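You operate a simulated robot arm through the tools that you are given. There is no shell and no other tool. Be economical: measure what you need, move in short steps, check, and stop when the job is done.

You are at the controls of a simulated two-armed robot. One attempt, no reset.

TASK
Take the grey weight from the top of the packing bench and leave it on the yellow block there. Then fetch the blue tin and set it on the brown sheet on the top of the packing bench. Then fetch the white core from the top of the packing bench and stand it on the red card. Then put the blue tray on the shelf under the bagging bench. Then fetch the tan scrap and set it on the shelf under the bagging bench. Then put the grey bolt on the blue plate on the top of the bagging bench. Then fetch the green tin from the top of the issue table and set it on the top of the locker. The order counts. Set down upright: white core.

It is judged by the outcome, as a careful person would: the job done as asked, and still so three seconds after it is handed in. It fails if anything else is knocked over, pushed out of place, dropped, spilled or broken. Flat cloth is picked up by pressing the open fingertips on it (5 to 10 N) and closing them slowly along it; thin cloth reads only 2 to 8 mm in the jaws.

THE ROBOT
Two 7-joint arms with two-finger parallel grippers on one trunk, on a base that drives. Base frame: it is fixed to the floor where the robot stands at the start and does not move with it; the origin is under the middle of the robot, x ahead of it, y to its left, z up; the surface under the hand at the start is at about z = 780. Lengths are in mm, angles in rad, forces in N, time in s.
The left shoulder is at the start at [81, 182, 1039], the right one opposite. With the tool pointing down near the work surface each hand reaches from about 320 to 760 mm from the robot's upright axis, wherever it stands, measured 20 degrees to its own side. Places, roughly: blue plate (15x11x1 cm) [600, -3400, 800]; blue tin (10x10x8 cm) [500, -500, 800]; blue tray (21x12x12 cm) [400, -3300, 800]; brown sheet (22x17x1 cm) [600, -300, 800]; green tin [-1250, -6000, 1000]; grey bolt (3x3x7 cm) [200, -6200, 900]; grey weight [750, -250, 750]; red card [750, -500, 750]; shelf under the bagging bench [600, -3400, 300]; tan scrap (6x5x4 cm) [700, -3800, 800]; top of the locker [-2100, -6100, 1000]; white core (4x4x13 cm) [300, -600, 800]; yellow block (10x5x1 cm) [700, 200, 800]. Payload 3.91 kg a hand.
The tool frame of a hand sits at the grasp point between the pads (the TCP): z along the fingers, y along the line on which they close. The tips reach 30 mm beyond it. The gripper opens to 110 mm. The fingers are 20 mm wide and 10 mm thick; the gripper's body (48 by 112 mm) begins 55 mm behind the TCP.
Orientation is that of the tool frame in the base frame, as a unit quaternion [x, y, z, w]. With the fingers straight down and closing along the base's y, the tool's x points along the base's -x, its y along +y and its z along -z.

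THE INTERFACE
- The arms move only by the tool apply_moves. It takes "left_series", "right_series" or both (then of equal length, played together; a hand with none holds still); each is a list of rows, each a list of 7 numbers: the shift along the tool's x, y, z in units of 100 mm (1.0 is 100 mm), then the turn, a rotation vector about the tool's x, y, z in units of 180 degrees (1.0 is 180 degrees), then the closure, from 0 (fully open) to 1 (shut). In form: [[tx, ty, tz, rx, ry, rz, gripper], ...]. A call has 1 to 10 rows; each row is the pose to reach, as a shift and turn from the pose commanded when the call began, along the tool's axes at that moment. A call with a number of a shift or a turn outside -1 to 1 is refused whole. Rows are played at 5 a second. More than 50 mm and 0.15 rad between two rows, or a gripper value outside its range, and nothing of the call is played. Where a pose cannot be reached the arm comes as near as it can. A force on the tool above 40 N (or 10 N above the force at the start of the call, whichever is more), or a blocked arm, ends the call early, and 0.2 s more pass. The fingers move at their own pace (about 72 mm/s each) and stop on an object; they squeeze with about 45 N. The grip force told is the motor's: it shows also when the fingers shut on nothing. Time passes only in rows, and 0.2 s behind the last, so rows that repeat a pose let the fingers close. It gives the time, the measured TCP pose, the force on the tool (base axes), the opening and the grip force at its end, in the units of the frame above (readings bear some noise), with the torque about the TCP (base axes, N m) and any sound that the robot's microphone picked up.
- Cameras (640 x 400 px; columns grow to the right, rows downward): "scene" is now at [220.8, -53.7, 1226.7]; the picture's right is [-0.41, -0.91, 0.00], its down [-0.47, 0.22, -0.85] and it looks along [0.78, -0.35, -0.52] (base axes); focal length 219 px, centre (320, 200). "left" rides on the left gripper at [72, -17, -103] in its tool frame; the picture's right is [0.23, 0.97, 0.00], its down [-0.76, 0.18, -0.62] and it looks along [-0.61, 0.14, 0.78] (tool axes); focal length 222 px, centre (320, 200). "right" rides on the right gripper at [72, 17, -103] in its tool frame; the picture's right is [-0.23, 0.97, 0.00], its down [-0.76, -0.18, -0.62] and it looks along [-0.61, -0.14, 0.78] (tool axes); focal length 222 px, centre (320, 200). There is no depth. A picture from a camera that has moved, and an enlarged one, comes with that camera's place and axes in the base frame and with its lens. The place of the scene camera against the robot may be out by one fixed shift of up to 18 mm in any direction.
- snapshot(camera): a new picture of that camera. It takes no simulated time.
- lift_body(by): slides the trunk up (or, below 0, down) by that many mm; the arms and the scene camera ride with it, the base frame stays. It gives what a move gives, with no picture.
- drive_base(legs): drives the robot by 1 to 6 legs, each [ahead, left, turn to the left] in mm, mm and rad, along the robot's own axes; the way and the turn of a leg run together, so that a leg with both is an arc; at most 1500 mm and 3.142 rad a leg. The arms and the cameras ride along, it lands a little off, and it stops where it bumps. It gives what a move gives.
- turn_head(pan, tilt): turns the head with the scene camera to pan (to the left, within 1.396 rad either way) and tilt (down, from -0.506 to 1.204), counted from straight ahead of the robot. It gives what a move gives.
- close_up(camera, box): a new picture of the part [left, top, right, bottom] of that camera's present view, enlarged. It takes no simulated time.
- close_job(): hands the job in; it is judged then, once.

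Work in short steps. Places have to be worked out from the pictures, the camera data and where the tool is seen: move nearer, look again, correct. Check each grasp and each placing, and mend what went wrong. You have 207 turns and 210 pictures in all, those below and enlarged ones among them. Open the grippers and draw the arms clear of the work before you hand the job in, unless the task says otherwise; then end with one line.

The tools are called as a command line: name --argument value ..., lists and objects as JSON in quotes. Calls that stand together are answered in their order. apply_moves: Moves the arms, as the interface text tells. Its arguments: {"type":"object","properties":{"left_series":{"type":"array"},"right_series":{"type":"array"}},"required":[]} The other tools are called the same way: lift_body (by) slides the trunk up or down; drive_base (legs) drives the base; turn_head (pan, tilt) turns the head that bears the scene camera; snapshot (camera) takes a picture; close_up (camera, box) takes an enlarged picture of a part of a camera's view; close_job () hands the job in.

At the start:

```text
time: 0.0
left_position: [496.8, -35.7, 1009.9]
left_tcp_rot: [-0.001, 1.0, 0.0, 0.0]
left_ft_force: [-0.1, -0.2, 0.4]
left_torque: [0.01, 0.04, -0.02]
left_width: 110.0
left_grasp_force: 0.1
right_position: [398.3, -425.0, 1043.5]
right_tcp_rot: [0.0, 1.0, 0.0, 0.0]
right_ft_force: [-0.2, 0.6, 0.0]
right_torque: [-0.01, -0.02, -0.01]
right_width: 110.1
right_grasp_force: 0.0
trunk travel left (down, up): [-300.0, 214.0]
robot x, y, heading: [2.3, -1.5, 0.003]
head pan, tilt: [-0.428, 0.546]
```

scene: 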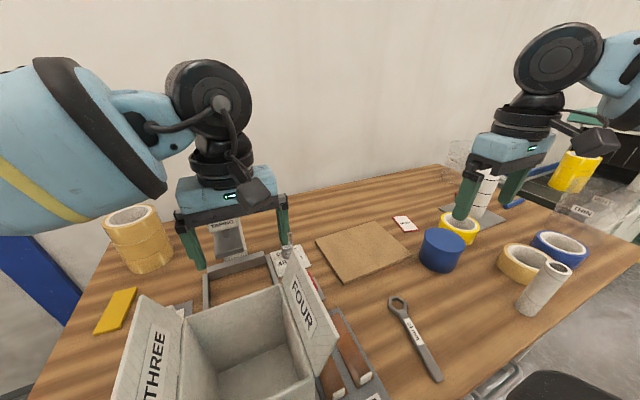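
right: 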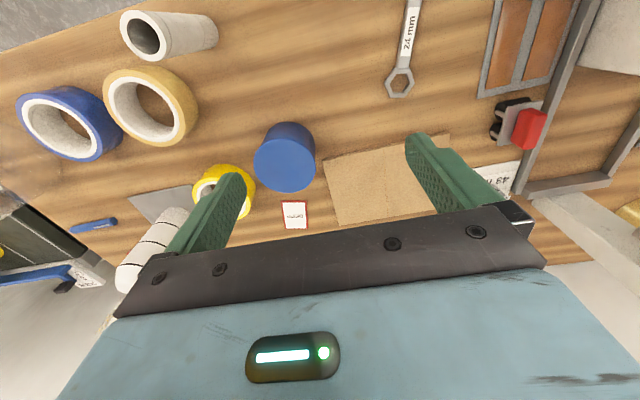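
left: 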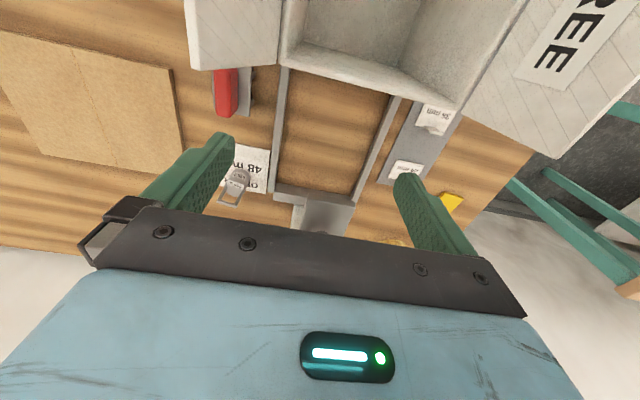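

I'll start with enlarged views of the bench to find the grey weight and the yellow block.

close_up --camera "scene" --box '[200, 200, 360, 300]'

close_up --camera "left" --box '[180, 60, 500, 260]'

close_up --camera "scene" --box '[380, 150, 640, 312]'

```text
4.00 times, centred on (280, 250) of scene
camera zoom: at [220.8, -53.7, 1226.7], right [-0.41, -0.91, 0.0], down [-0.47, 0.22, -0.85], along [0.78, -0.35, -0.52], focal length 876 px, centre (480, 0)
```

zoom: 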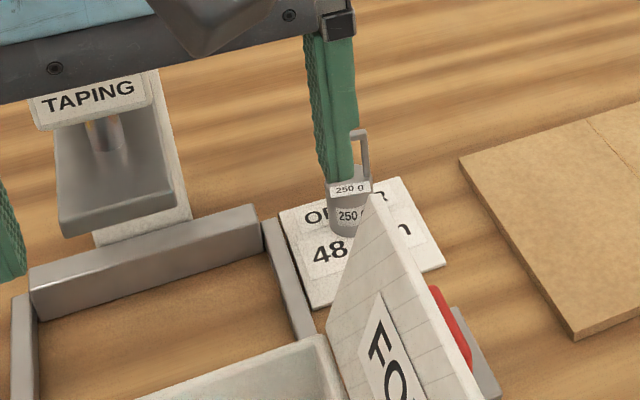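

```text
2.00 times, centred on (340, 160) of left
camera zoom: at [426.3, -52.2, 1112.1], right [-0.23, 0.97, 0.0], down [0.76, 0.18, 0.62], along [0.61, 0.14, -0.78], focal length 444 px, centre (280, 280)
```

zoom: 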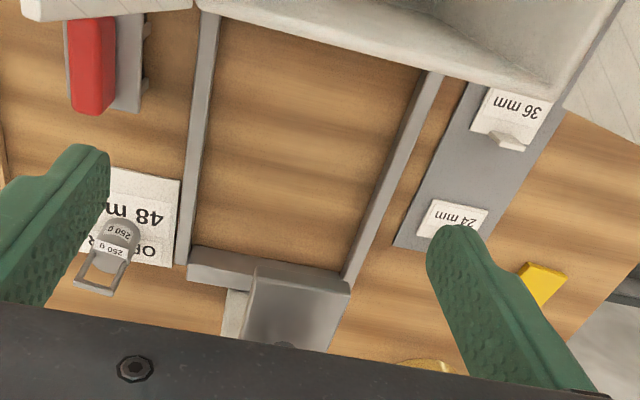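

```text
2.46 times, centred on (510, 231) of scene
camera zoom: at [220.8, -53.7, 1226.7], right [-0.41, -0.91, 0.0], down [-0.47, 0.22, -0.85], along [0.78, -0.35, -0.52], focal length 539 px, centre (-148, 124)
```

zoom: 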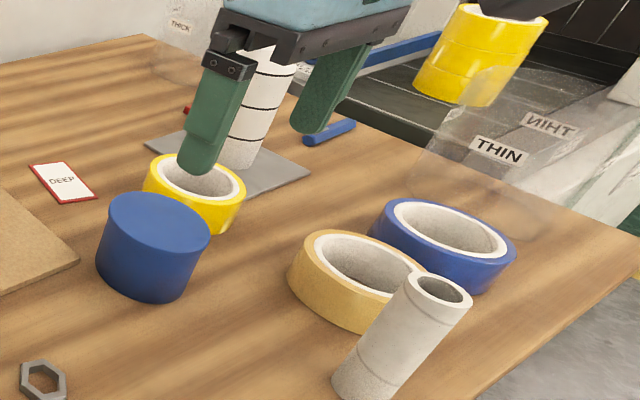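

The weight (250 g, with a loop handle) seems to be near [660,-140], on a card beside the bin flap. I'll move the left hand nearer at the same height and look from its camera.

apply_moves --left_series '[[-0.3, -0.25, 0, 0, 0, 0, 0], [-0.6, -0.5, 0, 0, 0, 0, 0], [-0.9, -0.75, 0, 0, 0, 0, 0], [-1.0, -0.95, 0, 0, 0, 0, 0], [-1.0, -1.0, 0, 0, 0, 0, 0]]'

snapshot --camera "left"

turn_head --pan 0.2 --tilt 0.7

snapshot --camera "scene"

```text
time: 0.7
left_position: [567.3, -89.6, 1012.9]
left_tcp_rot: [-0.007, 0.999, -0.027, -0.028]
left_ft_force: [-42.8, -37.2, 1.6]
left_torque: [2.32, -2.6, 1.54]
left_width: 110.2
left_grasp_force: 0.1
left hand out of reach, approached as far as the arm can: row 3
right_position: [393.5, -428.4, 1042.6]
right_tcp_rot: [0.003, 1.0, 0.0, 0.0]
right_ft_force: [0.7, 0.6, 0.5]
right_torque: [-0.07, 0.1, 0.0]
right_width: 109.7
right_grasp_force: 0.0
trunk travel left (down, up): [-300.0, 214.0]
robot x, y, heading: [2.1, -2.6, -0.006]
head pan, tilt: [-0.428, 0.546]
stopped in row 3 (left hand): the force on the tool passed its limit at 200 N (the readings are from after the stop); the commanded pose is now the measured one
```

```text
203 pictures are left
camera left: at [501.8, -102.2, 1119.6], right [-0.24, 0.97, -0.04], down [0.79, 0.22, 0.57], along [0.56, 0.11, -0.82], focal length 222 px, centre (320, 200)
```

left: 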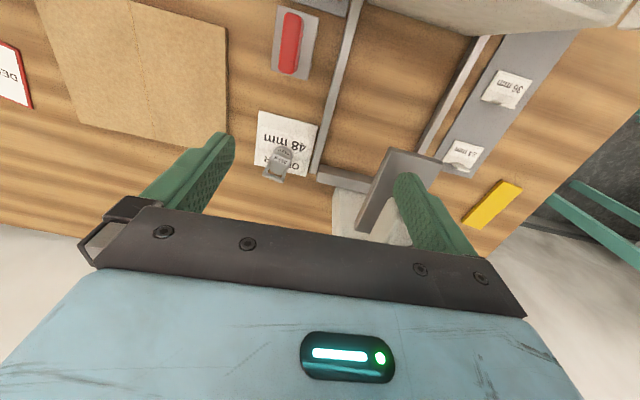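

```text
time: 1.8
left_position: [568.2, -89.2, 1013.2]
left_tcp_rot: [-0.01, 0.999, -0.021, -0.026]
left_ft_force: [-30.4, -41.5, 1.1]
left_torque: [2.64, -1.96, 0.93]
left_width: 109.5
left_grasp_force: 0.0
right_position: [393.0, -430.1, 1043.0]
right_tcp_rot: [0.002, 1.0, 0.001, 0.001]
right_ft_force: [0.2, -0.8, 0.0]
right_torque: [-0.01, -0.03, 0.0]
right_width: 110.0
right_grasp_force: 0.1
trunk travel left (down, up): [-300.0, 214.0]
robot x, y, heading: [-0.4, 0.6, -0.004]
head pan, tilt: [0.201, 0.7]
```

```text
202 pictures are left
camera scene: at [218.0, -6.1, 1214.2], right [0.2, -0.98, 0.0], down [-0.63, -0.12, -0.77], along [0.75, 0.15, -0.64], focal length 219 px, centre (320, 200)
```

scene: 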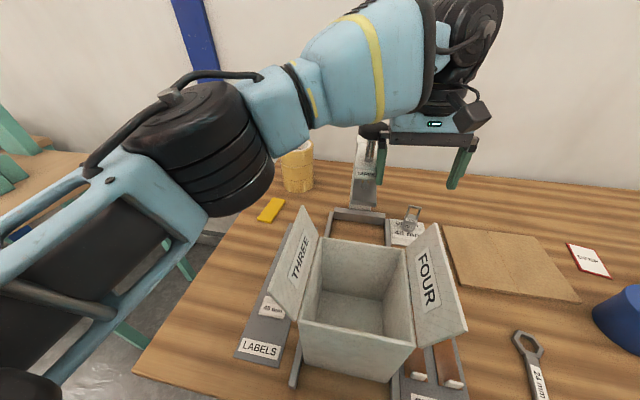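

The hand met something with a strong force. I'll look closely at what it touches.

close_up --camera "scene" --box '[230, 60, 550, 260]'

snapshot --camera "right"

```text
2.00 times, centred on (390, 160) of scene
camera zoom: at [218.0, -6.1, 1214.2], right [0.2, -0.98, 0.0], down [-0.63, -0.12, -0.77], along [0.75, 0.15, -0.64], focal length 438 px, centre (180, 280)
```

zoom: 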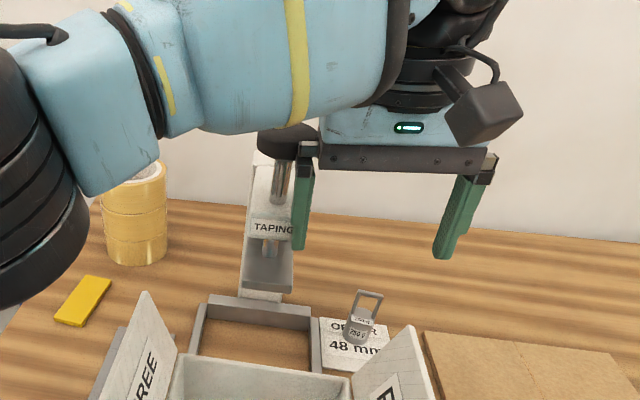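

```text
200 pictures are left
camera right: at [321.2, -414.0, 1146.4], right [0.23, 0.97, 0.0], down [0.76, -0.18, 0.63], along [0.61, -0.14, -0.78], focal length 222 px, centre (320, 200)
```

right: 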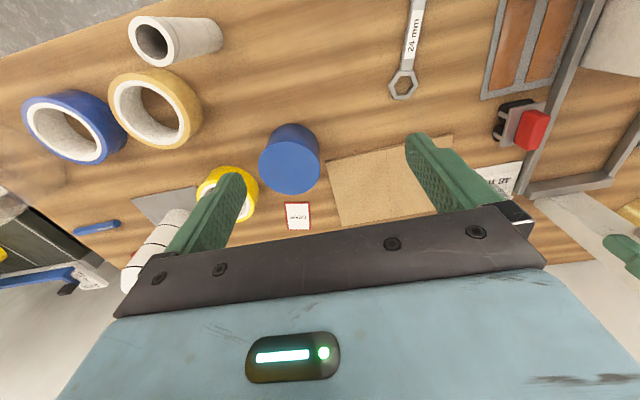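

The left finger is pressing against the black knob of the "TAPING" press. I'll back the hand off toward me and a little to the right.

apply_moves --left_series '[[0.2, -0.15, 0, 0, 0, 0, 0], [0.5, -0.2, 0, 0, 0, 0, 0], [0.9, -0.2, 0, 0, 0, 0, 0], [0.9, -0.2, 0, 0, 0, 0, 0]]'

snapshot --camera "scene"

```text
time: 2.8
left_position: [483.9, -108.7, 1017.1]
left_tcp_rot: [-0.011, 0.999, -0.022, -0.022]
left_ft_force: [-0.6, 0.4, -0.6]
left_torque: [0.02, -0.02, -0.05]
left_width: 110.2
left_grasp_force: 0.0
right_position: [396.6, -426.3, 1043.6]
right_tcp_rot: [0.001, 1.0, 0.0, 0.0]
right_ft_force: [0.2, 0.3, -0.8]
right_torque: [-0.01, -0.02, 0.0]
right_width: 109.9
right_grasp_force: 0.1
trunk travel left (down, up): [-300.0, 214.0]
robot x, y, heading: [1.9, 3.5, -0.007]
head pan, tilt: [0.201, 0.7]
```

```text
199 pictures are left
camera scene: at [222.3, -0.8, 1213.3], right [0.2, -0.98, 0.0], down [-0.63, -0.13, -0.76], along [0.75, 0.15, -0.64], focal length 219 px, centre (320, 200)
```

scene: 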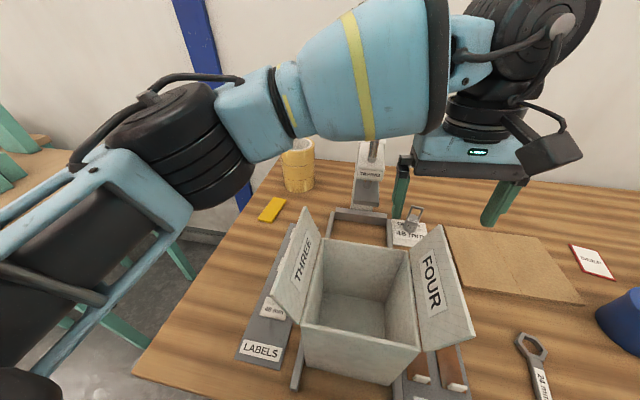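

Released, and nothing has moved. The bin flaps stand tall (to about z=1020 near x=430), so the left arm is badly placed here. I'll take it off to the left and bring the right hand round over the weight.

apply_moves --left_series '[[0, 0.3, -0.3, 0, 0, 0, 0], [0, 0.6, -0.5, 0, 0, 0, 0], [0, 0.98, -0.6, 0, 0, 0, 0]]'

apply_moves --left_series '[[0, 0.4, 0, 0, 0, 0, 0], [0, 0.8, 0, 0, 0, 0, 0], [0, 0.98, 0, 0, 0, 0, 0]]' --right_series '[[-0.4, 0.3, 0, 0, 0, 0, 0], [-0.7, 0.6, 0, 0, 0, 0, 0], [-0.95, 0.95, 0, 0, 0, 0, 0]]'

apply_moves --left_series '[[0, 0.4, 0, 0, 0, 0, 0], [0, 0.8, 0, 0, 0, 0, 0], [0, 0.98, 0, 0, 0, 0, 0]]' --right_series '[[-0.4, 0.3, 0, 0, 0, 0, 0], [-0.7, 0.6, 0, 0, 0, 0, 0], [-0.9, 0.95, 0, 0, 0, 0, 0]]'

snapshot --camera "right"

snapshot --camera "scene"

```text
time: 3.6
left_position: [483.0, -5.2, 1070.8]
left_tcp_rot: [-0.009, 0.999, -0.023, -0.023]
left_ft_force: [-0.6, 0.4, 0.0]
left_torque: [-0.02, 0.01, 0.0]
left_width: 110.0
left_grasp_force: 0.1
right_position: [396.8, -424.3, 1044.0]
right_tcp_rot: [0.001, 1.0, 0.0, 0.0]
right_ft_force: [0.3, 0.4, -0.2]
right_torque: [-0.01, -0.03, 0.03]
right_width: 109.9
right_grasp_force: 0.0
trunk travel left (down, up): [-300.0, 214.0]
robot x, y, heading: [-0.6, -1.8, -0.002]
head pan, tilt: [0.201, 0.7]
```

```text
time: 4.4
left_position: [481.1, 93.0, 1066.3]
left_tcp_rot: [-0.011, 0.999, -0.023, -0.023]
left_ft_force: [0.7, -0.3, -0.2]
left_torque: [0.0, 0.02, 0.0]
left_width: 109.9
left_grasp_force: 0.0
right_position: [493.0, -328.5, 1043.2]
right_tcp_rot: [0.0, 1.0, -0.001, -0.001]
right_ft_force: [0.0, -0.6, -0.1]
right_torque: [-0.03, 0.01, -0.01]
right_width: 109.9
right_grasp_force: 0.1
trunk travel left (down, up): [-300.0, 214.0]
robot x, y, heading: [2.1, 0.2, -0.004]
head pan, tilt: [0.201, 0.7]
```

```text
time: 5.2
left_position: [479.0, 189.9, 1061.2]
left_tcp_rot: [-0.011, 0.999, -0.022, -0.024]
left_ft_force: [-0.2, 0.0, -0.1]
left_torque: [0.0, 0.01, -0.01]
left_width: 109.7
left_grasp_force: 0.0
right_position: [584.6, -236.9, 1042.6]
right_tcp_rot: [0.003, 1.0, -0.001, 0.0]
right_ft_force: [0.0, 0.7, 0.2]
right_torque: [-0.02, 0.0, -0.01]
right_width: 109.8
right_grasp_force: 0.1
trunk travel left (down, up): [-300.0, 214.0]
robot x, y, heading: [3.5, 0.1, -0.006]
head pan, tilt: [0.201, 0.7]
```

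```text
198 pictures are left
camera right: at [513.0, -219.5, 1146.0], right [0.23, 0.97, 0.0], down [0.76, -0.18, 0.62], along [0.6, -0.15, -0.78], focal length 222 px, centre (320, 200)
```

right: 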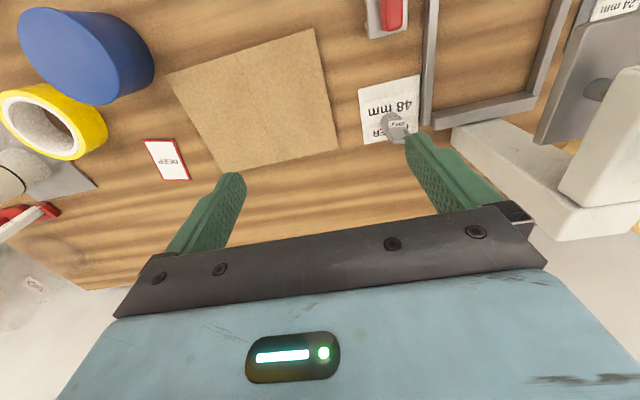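

```text
197 pictures are left
camera scene: at [224.1, 0.0, 1212.9], right [0.2, -0.98, 0.0], down [-0.63, -0.13, -0.76], along [0.75, 0.15, -0.65], focal length 219 px, centre (320, 200)
```

scene: 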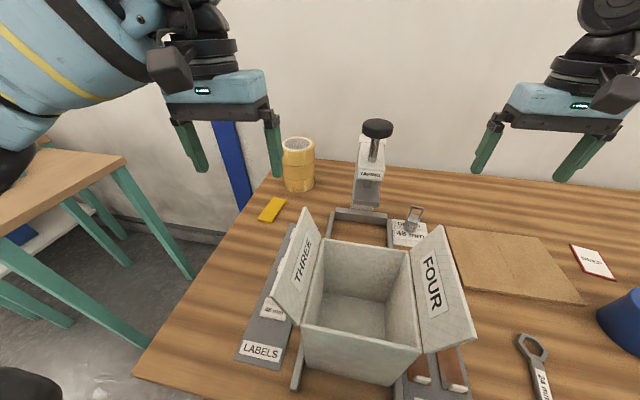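

The view is clear now: the press knob is near [620,-26,1055] and the weight near [654,-137]. I'll bring the right hand over the weight, partly down, and look again.

apply_moves --right_series '[[-0.3, 0.4, 0, 0, 0, 0, 0], [-0.5, 0.7, 0.3, 0, 0, 0, 0], [-0.5, 0.97, 0.6, 0, 0, 0, 0], [-0.5, 0.97, 0.9, 0, 0, 0, 0.2]]'

snapshot --camera "right"

close_up --camera "scene" --box '[300, 100, 500, 225]'

```text
time: 6.2
left_position: [477.8, 189.6, 1062.8]
left_tcp_rot: [-0.011, 0.999, -0.022, -0.024]
left_ft_force: [0.4, 0.6, -0.4]
left_torque: [0.02, -0.02, -0.01]
left_width: 109.8
left_grasp_force: 0.2
right_position: [594.6, -220.2, 995.9]
right_tcp_rot: [0.002, 1.0, 0.0, 0.001]
right_ft_force: [0.0, 0.1, -0.4]
right_torque: [0.01, 0.0, 0.01]
right_width: 88.3
right_grasp_force: 0.0
right hand out of reach, approached as far as the arm can: row 1, 2, 3, 4
trunk travel left (down, up): [-300.0, 214.0]
robot x, y, heading: [-1.0, -0.8, -0.007]
head pan, tilt: [0.201, 0.7]
```

```text
196 pictures are left
camera right: at [523.9, -204.3, 1099.7], right [0.23, 0.97, 0.0], down [0.76, -0.18, 0.62], along [0.61, -0.14, -0.78], focal length 222 px, centre (320, 200)
```

right: 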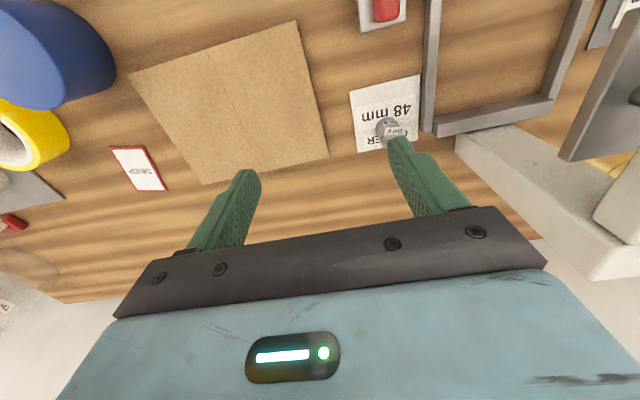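

```text
3.20 times, centred on (400, 162) of scene
camera zoom: at [222.2, -0.4, 1213.4], right [0.2, -0.98, 0.0], down [-0.63, -0.13, -0.77], along [0.75, 0.15, -0.64], focal length 701 px, centre (64, 320)
```

zoom: 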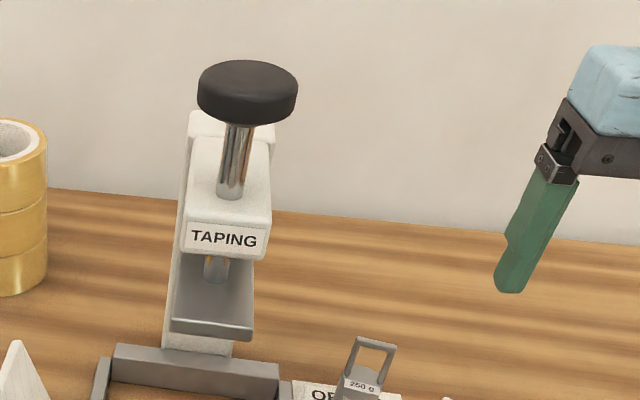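

At this height the target is out of reach, but lower the arm reaches further. I'll go down where the hand is to z≈905, then shift over the weight.

apply_moves --right_series '[[0, 0, 0.3, 0, 0, 0, 0.2], [0, 0, 0.6, 0, 0, 0, 0.2], [0, 0, 0.9, 0, 0, 0, 0.2], [-0.3, 0.3, 0.9, 0, 0, 0, 0.2], [-0.57, 0.6, 0.9, 0, 0, 0, 0.2], [-0.58, 0.83, 0.9, 0, 0, 0, 0.2], [-0.58, 0.83, 0.9, 0, 0, 0, 0.2]]'

snapshot --camera "right"

close_up --camera "scene" --box '[340, 130, 500, 230]'

```text
time: 7.8
left_position: [479.4, 187.3, 1062.4]
left_tcp_rot: [-0.011, 0.999, -0.023, -0.023]
left_ft_force: [0.4, 1.1, -1.1]
left_torque: [0.01, -0.01, 0.02]
left_width: 110.0
left_grasp_force: 0.1
right_position: [607.0, -212.4, 908.7]
right_tcp_rot: [0.001, 1.0, 0.0, 0.0]
right_ft_force: [-0.1, -0.2, -1.1]
right_torque: [-0.03, -0.03, 0.0]
right_width: 88.1
right_grasp_force: 0.0
right hand out of reach, approached as far as the arm can: row 4, 5, 6, 7
trunk travel left (down, up): [-300.0, 214.0]
robot x, y, heading: [-2.8, 0.9, -0.004]
head pan, tilt: [0.201, 0.7]
```

```text
194 pictures are left
camera right: at [534.7, -195.1, 1011.2], right [0.23, 0.97, 0.0], down [0.76, -0.18, 0.62], along [0.61, -0.14, -0.78], focal length 222 px, centre (320, 200)
```

right: 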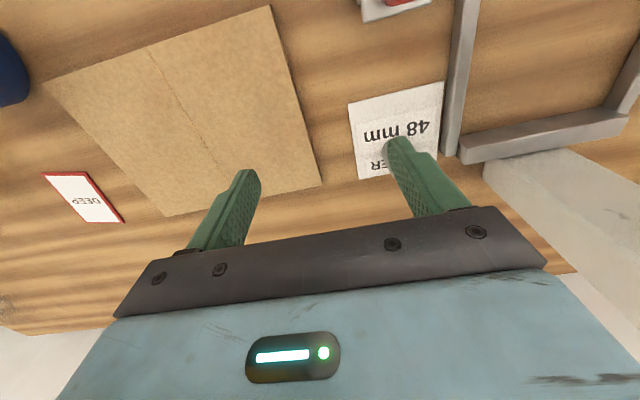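

```text
4.00 times, centred on (420, 180) of scene
camera zoom: at [222.3, -0.4, 1213.3], right [0.2, -0.98, 0.0], down [-0.63, -0.13, -0.76], along [0.75, 0.15, -0.64], focal length 876 px, centre (-80, 280)
```

zoom: 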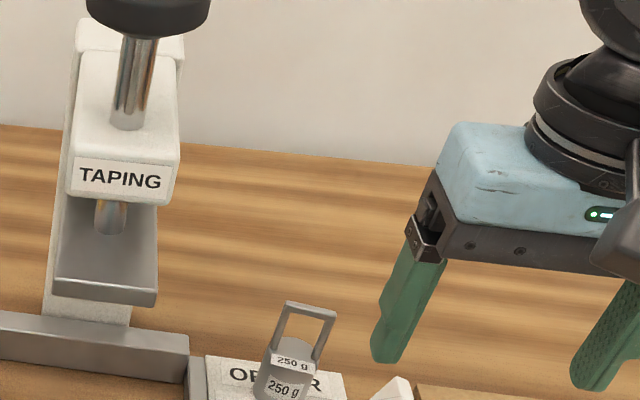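

Reach gets better with the hand lower relative to the shoulder, so I'll raise the trunk 120 mm and then come down again.

lift_body --by 120

apply_moves --right_series '[[0, 0, 0.3, 0, 0, 0, 0.2], [0, 0, 0.6, 0, 0, 0, 0.2], [0, 0, 0.9, 0, 0, 0, 0.2], [-0.2, 0.3, 0.9, 0, 0, 0, 0.2], [-0.4, 0.6, 0.9, 0, 0, 0, 0.2], [-0.46, 0.75, 0.9, 0, 0, 0, 0.2], [-0.46, 0.75, 0.9, 0, 0, 0, 0.2]]'

snapshot --camera "right"

close_up --camera "scene" --box '[340, 130, 500, 230]'

```text
time: 9.3
left_position: [480.0, 189.4, 1182.3]
left_tcp_rot: [-0.011, 0.999, -0.022, -0.025]
left_ft_force: [0.6, -0.5, -1.2]
left_torque: [-0.01, 0.0, 0.01]
left_width: 109.7
left_grasp_force: 0.1
right_position: [597.8, -212.3, 1110.8]
right_tcp_rot: [0.002, 0.997, 0.0, 0.077]
right_ft_force: [-0.2, 0.1, -0.5]
right_torque: [0.0, 0.03, 0.02]
right_width: 87.9
right_grasp_force: 0.1
trunk travel left (down, up): [-420.0, 94.0]
robot x, y, heading: [1.5, 4.4, -0.004]
head pan, tilt: [0.201, 0.7]
```

```text
time: 10.9
left_position: [481.1, 190.0, 1183.2]
left_tcp_rot: [-0.011, 0.999, -0.024, -0.023]
left_ft_force: [0.2, 0.6, -0.4]
left_torque: [-0.01, -0.01, -0.03]
left_width: 110.0
left_grasp_force: 0.0
right_position: [610.9, -207.4, 1020.8]
right_tcp_rot: [0.001, 0.997, -0.001, 0.078]
right_ft_force: [0.7, -0.4, 0.1]
right_torque: [-0.02, -0.02, -0.01]
right_width: 88.0
right_grasp_force: 0.1
right hand out of reach, approached as far as the arm can: row 4, 5, 6, 7
trunk travel left (down, up): [-420.0, 94.0]
robot x, y, heading: [-4.5, 3.8, -0.005]
head pan, tilt: [0.201, 0.7]
```

```text
192 pictures are left
camera right: at [523.6, -191.6, 1112.9], right [0.23, 0.97, 0.03], down [0.65, -0.18, 0.73], along [0.72, -0.14, -0.68], focal length 222 px, centre (320, 200)
```

right: 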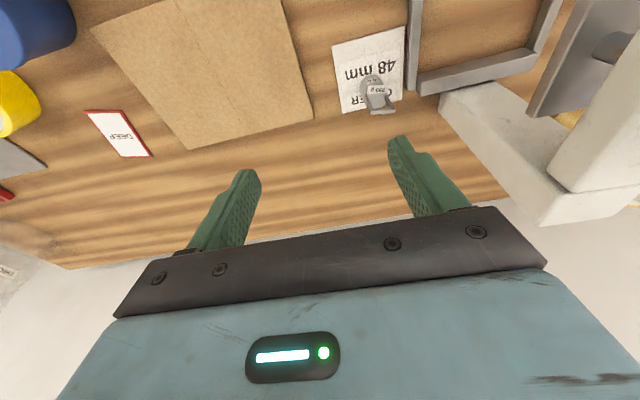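

```text
4.00 times, centred on (420, 180) of scene
camera zoom: at [181.2, -0.3, 1341.5], right [0.2, -0.98, 0.0], down [-0.63, -0.13, -0.76], along [0.75, 0.15, -0.64], focal length 876 px, centre (-80, 280)
```

zoom: 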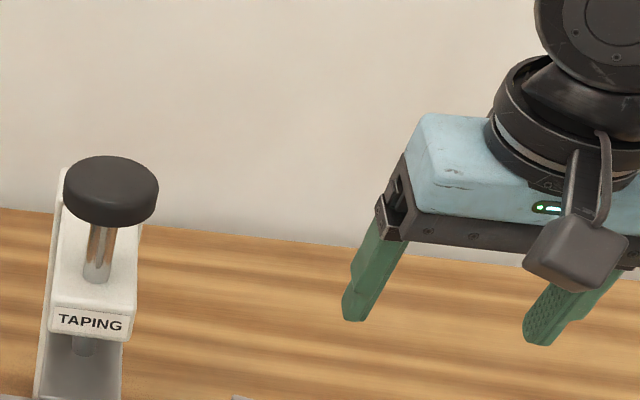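

The trunk's slide leans back, and the hand came out tilted and higher. I'll straighten it and go down before reaching forward.

apply_moves --right_series '[[0, 0, 0.3, 0, 0.025, 0, 0.2], [0, 0, 0.6, 0, 0.05, 0, 0.2], [0, 0, 0.98, 0, 0.05, 0, 0.2]]'

apply_moves --right_series '[[-0.2, 0.3, 0, 0, 0, 0, 0.2], [-0.4, 0.6, 0.2, 0, 0, 0, 0.2], [-0.42, 0.7, 0.3, 0, 0, 0, 0.2], [-0.42, 0.7, 0.3, 0, 0, 0, 0.2]]'

snapshot --camera "right"

```text
time: 11.7
left_position: [479.8, 190.6, 1183.8]
left_tcp_rot: [-0.011, 0.999, -0.023, -0.023]
left_ft_force: [0.9, 0.4, -0.9]
left_torque: [0.01, 0.0, -0.03]
left_width: 109.9
left_grasp_force: 0.1
right_position: [614.2, -249.7, 972.8]
right_tcp_rot: [0.002, 1.0, 0.0, 0.0]
right_ft_force: [0.2, -0.6, -0.1]
right_torque: [0.01, 0.0, -0.03]
right_width: 88.1
right_grasp_force: 0.0
right hand out of reach, approached as far as the arm can: row 1, 2, 3
trunk travel left (down, up): [-420.0, 94.0]
robot x, y, heading: [2.0, 1.5, -0.001]
head pan, tilt: [0.201, 0.7]
```

```text
time: 12.7
left_position: [479.0, 189.1, 1183.8]
left_tcp_rot: [-0.011, 0.999, -0.022, -0.023]
left_ft_force: [-0.3, -0.4, -0.1]
left_torque: [-0.02, -0.03, 0.0]
left_width: 110.1
left_grasp_force: 0.1
right_position: [602.1, -234.9, 947.5]
right_tcp_rot: [0.002, 1.0, 0.001, -0.001]
right_ft_force: [-0.1, -0.3, -0.6]
right_torque: [0.0, -0.01, -0.02]
right_width: 87.7
right_grasp_force: 0.1
right hand out of reach, approached as far as the arm can: row 1, 2, 3, 4
trunk travel left (down, up): [-420.0, 94.0]
robot x, y, heading: [3.6, -4.7, -0.005]
head pan, tilt: [0.201, 0.7]
```

```text
190 pictures are left
camera right: at [530.5, -218.8, 1050.9], right [0.23, 0.97, 0.0], down [0.76, -0.18, 0.62], along [0.61, -0.14, -0.78], focal length 222 px, centre (320, 200)
```

right: 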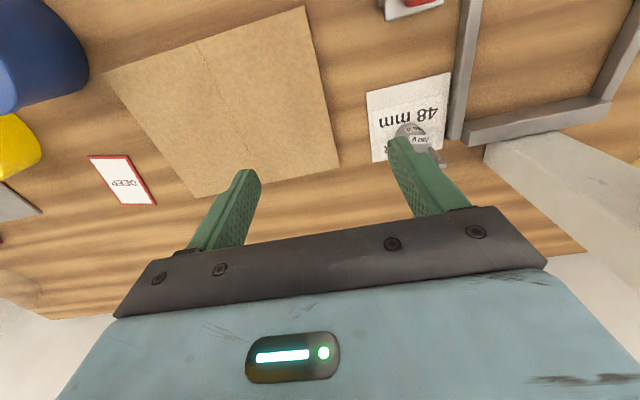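

The reach grows as the hand lowers, so I'll go straight down (clear of the weight) and then reach forward.

apply_moves --right_series '[[0, 0, 0.3, 0, 0, 0, 0.2], [0, 0, 0.6, 0, 0, 0, 0.2], [-0.2, 0, 0.7, 0, 0, 0, 0.2], [-0.4, 0, 0.7, 0, 0, 0, 0.2], [-0.5, 0.0, 0.7, 0, 0, 0, 0.2], [-0.5, 0.0, 0.7, 0, 0, 0, 0.2]]'

```text
time: 14.1
left_position: [479.6, 189.5, 1184.0]
left_tcp_rot: [-0.011, 0.999, -0.023, -0.023]
left_ft_force: [-0.1, 0.1, -0.8]
left_torque: [-0.01, 0.0, 0.06]
left_width: 110.2
left_grasp_force: 0.1
right_position: [609.7, -257.6, 887.7]
right_tcp_rot: [0.003, 1.0, 0.0, 0.0]
right_ft_force: [0.1, 0.4, 0.1]
right_torque: [0.0, 0.01, 0.01]
right_width: 87.9
right_grasp_force: 0.1
right hand out of reach, approached as far as the arm can: row 2, 3, 4, 5, 6
trunk travel left (down, up): [-420.0, 94.0]
robot x, y, heading: [0.4, -0.6, -0.002]
head pan, tilt: [0.201, 0.7]
```

Raising the trunk made things worse. I'll lift the hand and bring the trunk back to its starting height, where the stated reach should hold.

apply_moves --right_series '[[0.2, 0, -0.4, 0, 0, 0, 0.2], [0.4, 0, -0.8, 0, 0, 0, 0.2], [0.5, 0, -1.0, 0, 0, 0, 0.2]]'

apply_moves --right_series '[[0, 0, -0.4, 0, 0, 0, 0.2], [0, 0, -0.8, 0, 0, 0, 0.2]]'

lift_body --by -120

snapshot --camera "scene"

```text
time: 14.9
left_position: [479.2, 189.4, 1182.5]
left_tcp_rot: [-0.011, 0.999, -0.024, -0.023]
left_ft_force: [0.4, -0.1, 1.0]
left_torque: [0.02, 0.01, -0.01]
left_width: 110.0
left_grasp_force: 0.0
right_position: [558.7, -259.2, 987.3]
right_tcp_rot: [0.002, 1.0, 0.0, -0.002]
right_ft_force: [0.3, 1.0, 0.3]
right_torque: [-0.01, 0.01, 0.01]
right_width: 88.1
right_grasp_force: 0.1
trunk travel left (down, up): [-420.0, 94.0]
robot x, y, heading: [-3.4, 2.6, -0.005]
head pan, tilt: [0.201, 0.7]
```

```text
time: 15.5
left_position: [478.8, 189.3, 1184.4]
left_tcp_rot: [-0.011, 0.999, -0.022, -0.024]
left_ft_force: [-0.4, -0.3, -1.0]
left_torque: [-0.03, -0.06, -0.02]
left_width: 109.9
left_grasp_force: 0.0
right_position: [560.5, -258.7, 1067.0]
right_tcp_rot: [0.002, 1.0, 0.0, 0.0]
right_ft_force: [-0.7, 0.4, -0.2]
right_torque: [0.03, -0.01, -0.02]
right_width: 88.1
right_grasp_force: 0.1
trunk travel left (down, up): [-420.0, 94.0]
robot x, y, heading: [-0.7, -2.0, -0.004]
head pan, tilt: [0.201, 0.7]
```

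```text
time: 17.0
left_position: [479.5, 189.4, 1062.7]
left_tcp_rot: [-0.011, 0.999, -0.022, -0.023]
left_ft_force: [0.0, -1.0, 0.6]
left_torque: [0.04, 0.0, 0.03]
left_width: 110.0
left_grasp_force: 0.0
right_position: [560.8, -258.3, 947.2]
right_tcp_rot: [0.002, 1.0, 0.001, 0.0]
right_ft_force: [0.1, -0.3, -0.5]
right_torque: [-0.05, 0.01, -0.01]
right_width: 88.0
right_grasp_force: 0.1
trunk travel left (down, up): [-300.0, 214.0]
robot x, y, heading: [0.6, -4.1, -0.003]
head pan, tilt: [0.201, 0.7]
```

```text
189 pictures are left
camera scene: at [222.0, -0.3, 1213.4], right [0.2, -0.98, 0.0], down [-0.63, -0.13, -0.77], along [0.75, 0.15, -0.64], focal length 219 px, centre (320, 200)
```

scene: 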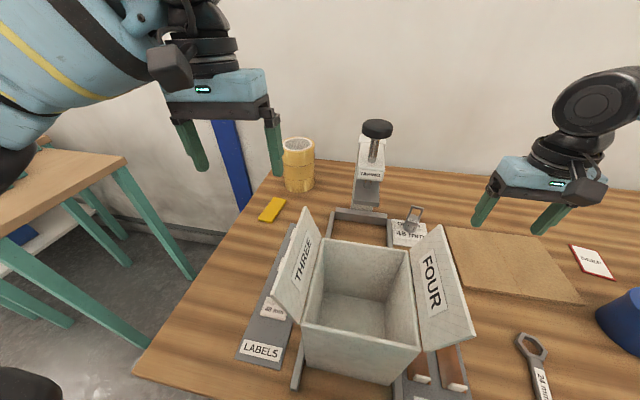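

Back at the start height. I'll test the forward reach lower down, over the brown sheet and clear of the weight.

apply_moves --right_series '[[-0.1, 0, 0.4, 0, 0, 0, 0.2], [-0.2, 0, 0.8, 0, 0, 0, 0.2], [-0.6, 0, 0.8, 0, 0, 0, 0.2], [-0.9, 0, 0.8, 0, 0, 0, 0.2], [-0.9, 0, 0.8, 0, 0, 0, 0.2]]'

snapshot --camera "scene"

```text
time: 18.2
left_position: [479.9, 189.1, 1064.6]
left_tcp_rot: [-0.012, 0.999, -0.023, -0.023]
left_ft_force: [0.2, 0.0, 0.4]
left_torque: [-0.01, 0.03, 0.03]
left_width: 110.0
left_grasp_force: 0.1
right_position: [645.7, -265.4, 867.2]
right_tcp_rot: [0.003, 1.0, 0.0, -0.001]
right_ft_force: [1.0, 0.7, 1.1]
right_torque: [0.03, -0.02, 0.0]
right_width: 87.8
right_grasp_force: 0.1
right hand out of reach, approached as far as the arm can: row 4, 5
trunk travel left (down, up): [-300.0, 214.0]
robot x, y, heading: [-1.7, -2.4, -0.004]
head pan, tilt: [0.201, 0.7]
```

```text
188 pictures are left
camera scene: at [221.8, -0.1, 1213.4], right [0.2, -0.98, 0.0], down [-0.63, -0.13, -0.77], along [0.75, 0.15, -0.64], focal length 219 px, centre (320, 200)
```

scene: 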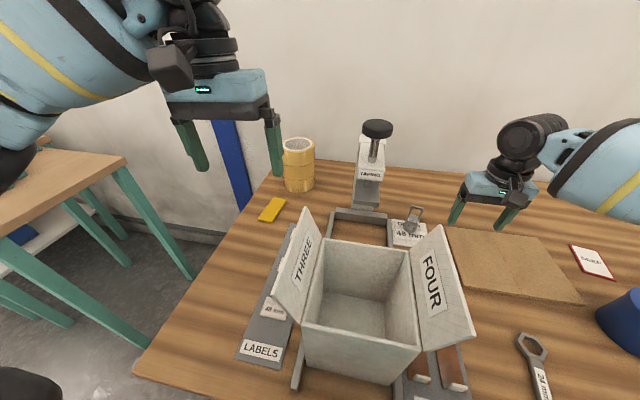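

Lower down the hand reaches r≈700. Tilting the fingers forward about 25° gains the rest, so I'll lift, tilt, and look.

apply_moves --right_series '[[0.3, 0.0, -0.35, 0, -0.045, 0, 0.2], [0.35, 0.3, -0.7, 0, -0.09, 0, 0.2], [0.35, 0.6, -0.7, 0, -0.135, 0, 0.2], [0.35, 0.6, -0.7, 0, -0.14, 0, 0.2]]'

snapshot --camera "right"

```text
time: 19.2
left_position: [479.2, 189.0, 1063.8]
left_tcp_rot: [-0.011, 0.999, -0.022, -0.023]
left_ft_force: [-0.8, -0.3, -0.3]
left_torque: [0.02, 0.01, -0.01]
left_width: 110.3
left_grasp_force: 0.1
right_position: [609.3, -205.1, 936.0]
right_tcp_rot: [0.002, 0.976, 0.0, 0.217]
right_ft_force: [0.0, 0.5, -0.6]
right_torque: [0.02, -0.01, -0.01]
right_width: 88.1
right_grasp_force: 0.0
trunk travel left (down, up): [-300.0, 214.0]
robot x, y, heading: [-0.2, 1.0, -0.005]
head pan, tilt: [0.201, 0.7]
```

```text
187 pictures are left
camera right: at [500.8, -187.8, 998.8], right [0.21, 0.97, 0.1], down [0.42, -0.18, 0.89], along [0.88, -0.14, -0.45], focal length 222 px, centre (320, 200)
```

right: 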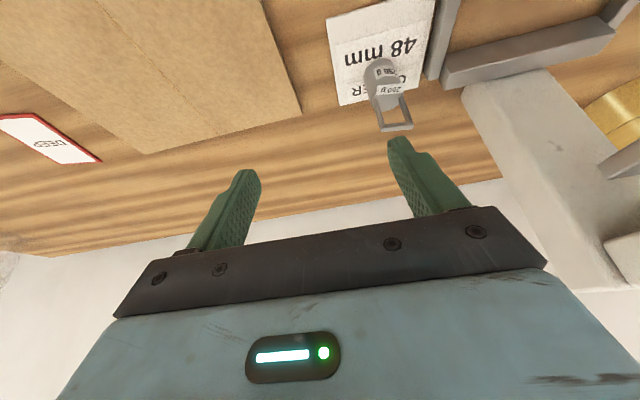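

The tilt works. The weight is at about [655,-138], body up to z≈828 and handle top at z≈866. I'll centre over it and come partly down with the fingers either side.

apply_moves --right_series '[[0, 0.35, 0, 0, 0, 0, 0.2], [0, 0.67, 0, 0, 0, 0, 0.2], [-0.174, 0.67, 0.478, 0, 0, 0, 0.2], [-0.078, 0.67, 0.919, 0, 0, 0, 0.2], [-0.078, 0.67, 0.919, 0, 0, 0, 0.2]]'

snapshot --camera "right"

close_up --camera "scene" --box '[340, 130, 500, 230]'

```text
refused: row 3 steps farther than a row can; nothing moved
```

```text
186 pictures are left
camera right: at [500.8, -187.8, 998.8], right [0.21, 0.97, 0.1], down [0.42, -0.18, 0.89], along [0.88, -0.14, -0.45], focal length 222 px, centre (320, 200)
```

right: 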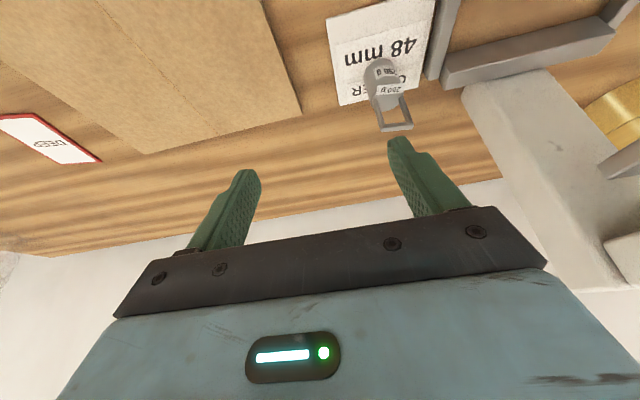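

```text
4.00 times, centred on (420, 180) of scene
camera zoom: at [222.4, -0.6, 1213.3], right [0.2, -0.98, 0.0], down [-0.63, -0.13, -0.76], along [0.75, 0.15, -0.64], focal length 876 px, centre (-80, 280)
```

zoom: 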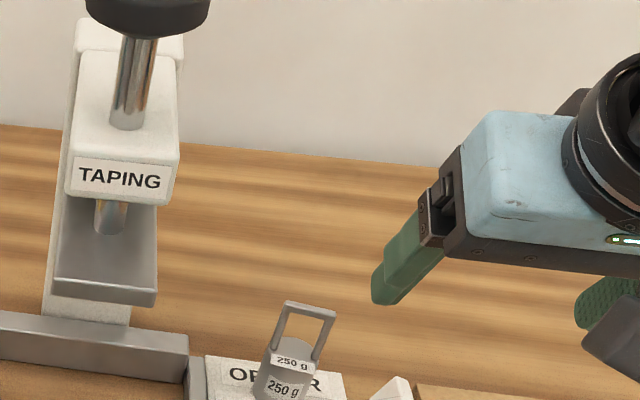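

A step was slightly over the limit, so I'll use smaller steps along the same path.

apply_moves --right_series '[[0, 0.35, 0, 0, 0, 0, 0.2], [0, 0.67, 0, 0, 0, 0, 0.2], [-0.1, 0.67, 0.25, 0, 0, 0, 0.2], [-0.174, 0.67, 0.478, 0, 0, 0, 0.2], [-0.13, 0.67, 0.7, 0, 0, 0, 0.2], [-0.078, 0.67, 0.919, 0, 0, 0, 0.2], [-0.078, 0.67, 0.919, 0, 0, 0, 0.2]]'

snapshot --camera "right"

close_up --camera "scene" --box '[340, 130, 500, 230]'

```text
time: 20.6
left_position: [480.0, 189.8, 1063.0]
left_tcp_rot: [-0.011, 0.999, -0.023, -0.023]
left_ft_force: [-0.6, -0.7, -0.6]
left_torque: [-0.02, 0.01, 0.01]
left_width: 110.0
left_grasp_force: 0.0
right_position: [657.3, -170.2, 889.0]
right_tcp_rot: [0.003, 0.972, 0.01, 0.233]
right_ft_force: [-2.6, 1.2, 13.5]
right_torque: [0.82, -0.24, 0.17]
right_width: 88.7
right_grasp_force: 1.0
right hand out of reach, approached as far as the arm can: row 2, 3, 4, 5, 6, 7
trunk travel left (down, up): [-300.0, 214.0]
robot x, y, heading: [-2.0, 0.7, -0.004]
head pan, tilt: [0.201, 0.7]
stopped in row 7 (right hand): the force on the tool passed its limit at 56 N (the readings are from after the stop); the commanded pose is now the measured one
```

```text
184 pictures are left
camera right: at [547.2, -155.7, 948.8], right [0.2, 0.97, 0.12], down [0.4, -0.2, 0.9], along [0.9, -0.13, -0.42], focal length 222 px, centre (320, 200)
```

right: 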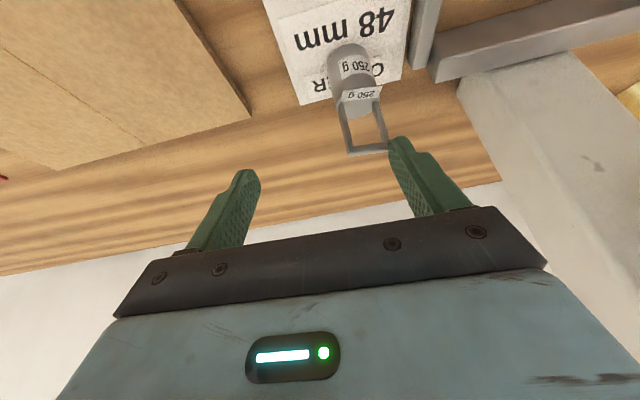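

```text
4.00 times, centred on (420, 180) of scene
camera zoom: at [222.4, -0.4, 1213.3], right [0.2, -0.98, 0.0], down [-0.63, -0.13, -0.76], along [0.75, 0.15, -0.64], focal length 876 px, centre (-80, 280)
```

zoom: 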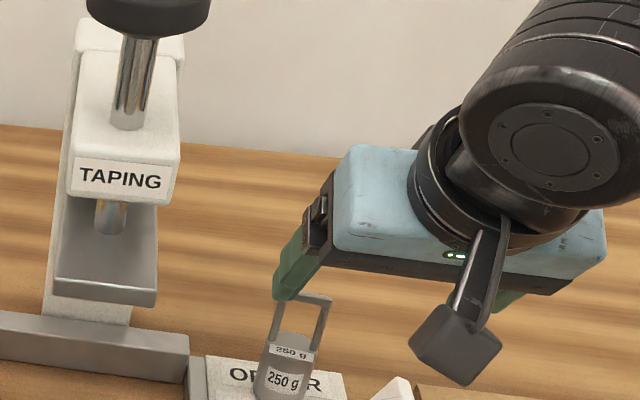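

The left finger touched the handle because the arm could not reach far enough inward, but the weight still stands. I'll lift straight up, move the hand right, and then drive the base left 120 mm for better reach.

apply_moves --right_series '[[-0.17, 0, -0.36, 0, 0, 0, 0.2], [-0.25, 0, -0.54, 0, 0, 0, 0.2], [-0.1, -0.3, -0.7, 0, 0, 0, 0.2], [0.0, -0.7, -0.7, 0, 0, 0, 0.2], [0.0, -1.0, -0.7, 0, 0, 0, 0.2], [0.0, -1.0, -0.7, 0, 0, 0, 0.2]]'

drive_base --legs '[[0, 120, 0]]'

snapshot --camera "right"

snapshot --camera "scene"

```text
time: 22.0
left_position: [480.1, 190.5, 1064.2]
left_tcp_rot: [-0.011, 0.999, -0.023, -0.023]
left_ft_force: [-0.3, 0.5, 0.1]
left_torque: [0.03, -0.01, -0.02]
left_width: 109.9
left_grasp_force: 0.0
right_position: [626.8, -272.4, 948.2]
right_tcp_rot: [0.002, 0.973, 0.008, 0.231]
right_ft_force: [-0.5, 0.2, 1.3]
right_torque: [0.0, 0.0, -0.03]
right_width: 88.0
right_grasp_force: 0.1
trunk travel left (down, up): [-300.0, 214.0]
robot x, y, heading: [1.2, -2.3, -0.002]
head pan, tilt: [0.201, 0.7]
```

```text
time: 23.8
left_position: [479.1, 309.8, 1062.7]
left_tcp_rot: [-0.01, 0.999, -0.022, -0.023]
left_ft_force: [0.1, -1.4, -1.1]
left_torque: [-0.03, -0.03, 0.01]
left_width: 109.8
left_grasp_force: 0.0
right_position: [627.2, -151.9, 947.0]
right_tcp_rot: [0.003, 0.973, 0.007, 0.231]
right_ft_force: [-0.1, 0.3, 0.2]
right_torque: [0.01, 0.0, 0.0]
right_width: 88.0
right_grasp_force: 0.0
trunk travel left (down, up): [-300.0, 214.0]
robot x, y, heading: [1.6, 118.5, 0.0]
head pan, tilt: [0.201, 0.7]
```

```text
182 pictures are left
camera right: at [515.8, -136.8, 1007.0], right [0.2, 0.97, 0.12], down [0.4, -0.19, 0.9], along [0.89, -0.14, -0.43], focal length 222 px, centre (320, 200)
```

right: 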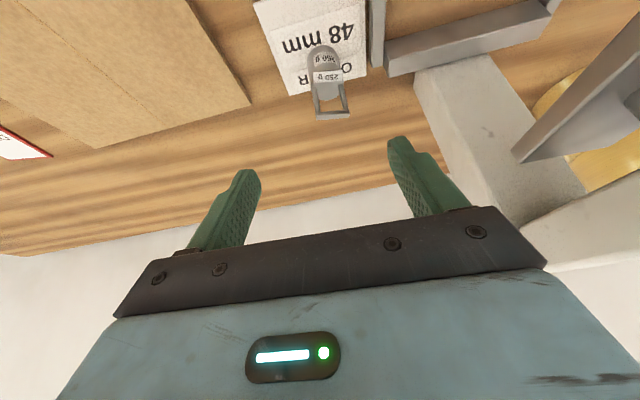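

```text
181 pictures are left
camera scene: at [222.8, 119.3, 1213.3], right [0.2, -0.98, 0.0], down [-0.63, -0.13, -0.76], along [0.75, 0.15, -0.64], focal length 219 px, centre (320, 200)
```

scene: 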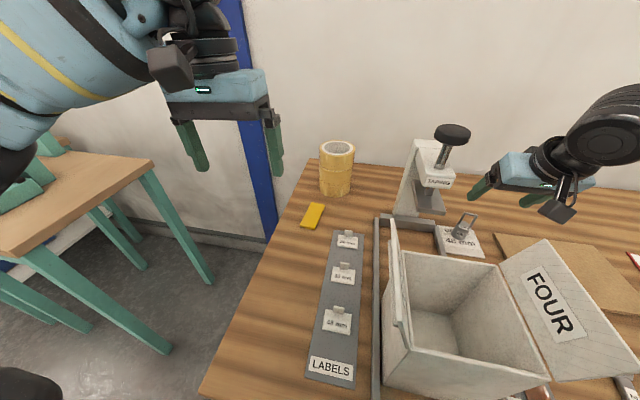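

Now the weight lies well within the finger span: base at [659,-137], handle top z≈862. I'll centre and come down in small steps, straddling it.

apply_moves --right_series '[[-0.02, 0.14, 0.3, 0, 0, 0, 0.2], [-0.043, 0.14, 0.58, 0, 0, 0, 0.2], [0.04, 0.14, 0.77, 0, 0, 0, 0.2], [0.118, 0.14, 0.948, 0, 0, 0, 0.2], [0.118, 0.14, 0.948, 0, 0, 0, 0.2]]'

snapshot --camera "right"

close_up --camera "scene" --box '[400, 130, 560, 230]'

```text
time: 24.9
left_position: [480.0, 309.3, 1062.9]
left_tcp_rot: [-0.01, 0.999, -0.023, -0.023]
left_ft_force: [0.0, -0.4, -1.0]
left_torque: [-0.02, -0.01, -0.02]
left_width: 110.0
left_grasp_force: 0.1
right_position: [658.8, -138.0, 857.8]
right_tcp_rot: [0.003, 0.973, 0.007, 0.231]
right_ft_force: [0.6, 0.9, -0.7]
right_torque: [0.0, 0.03, 0.0]
right_width: 88.3
right_grasp_force: 0.0
trunk travel left (down, up): [-300.0, 214.0]
robot x, y, heading: [-2.5, 120.4, -0.003]
head pan, tilt: [0.201, 0.7]
```

```text
180 pictures are left
camera right: at [548.4, -121.4, 916.9], right [0.21, 0.97, 0.12], down [0.4, -0.19, 0.9], along [0.89, -0.14, -0.43], focal length 222 px, centre (320, 200)
```

right: 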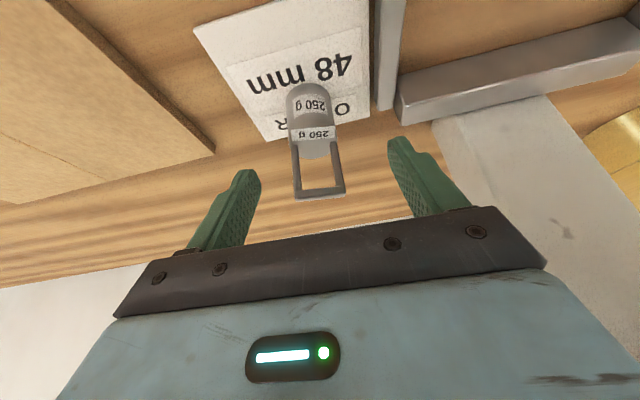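

```text
4.00 times, centred on (480, 180) of scene
camera zoom: at [222.6, 118.9, 1213.4], right [0.2, -0.98, 0.0], down [-0.63, -0.13, -0.77], along [0.75, 0.15, -0.64], focal length 876 px, centre (-320, 280)
```

zoom: 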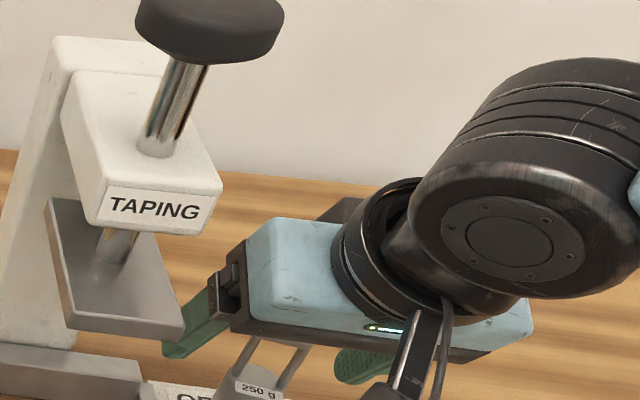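

The weight is centred at [656,-138]. A frame bar begins at y≈-93, so I'll narrow the jaws to about 54 mm before the last 40 mm down, and then close.

apply_moves --right_series '[[0, -0.01, 0, 0, 0, 0, 0.51], [0, -0.01, 0, 0, 0, 0, 0.51], [0.1, -0.01, 0.17, 0, 0, 0, 0.51], [0.206, -0.01, 0.344, 0, 0, 0, 0.51], [0.206, -0.01, 0.344, 0, 0, 0, 0.51], [0.206, -0.01, 0.344, 0, 0, 0, 0.8], [0.206, -0.01, 0.344, 0, 0, 0, 0.9], [0.206, -0.01, 0.344, 0, 0, 0, 0.9]]'

snapshot --camera "right"

```text
time: 26.8
left_position: [479.7, 309.0, 1062.6]
left_tcp_rot: [-0.01, 0.999, -0.023, -0.023]
left_ft_force: [-1.0, 0.3, 0.6]
left_torque: [-0.01, 0.01, -0.01]
left_width: 110.0
left_grasp_force: 0.0
right_position: [655.9, -138.3, 818.2]
right_tcp_rot: [0.003, 0.973, 0.007, 0.231]
right_ft_force: [0.1, -0.2, 0.6]
right_torque: [0.0, 0.03, 0.03]
right_width: 30.6
right_grasp_force: 45.5
trunk travel left (down, up): [-300.0, 214.0]
robot x, y, heading: [0.6, 116.7, -0.004]
head pan, tilt: [0.201, 0.7]
```

```text
178 pictures are left
camera right: at [545.2, -122.0, 877.3], right [0.2, 0.97, 0.12], down [0.4, -0.19, 0.9], along [0.89, -0.14, -0.43], focal length 222 px, centre (320, 200)
```

right: 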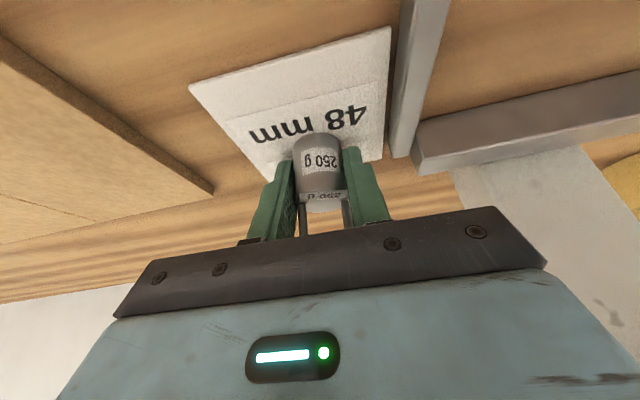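

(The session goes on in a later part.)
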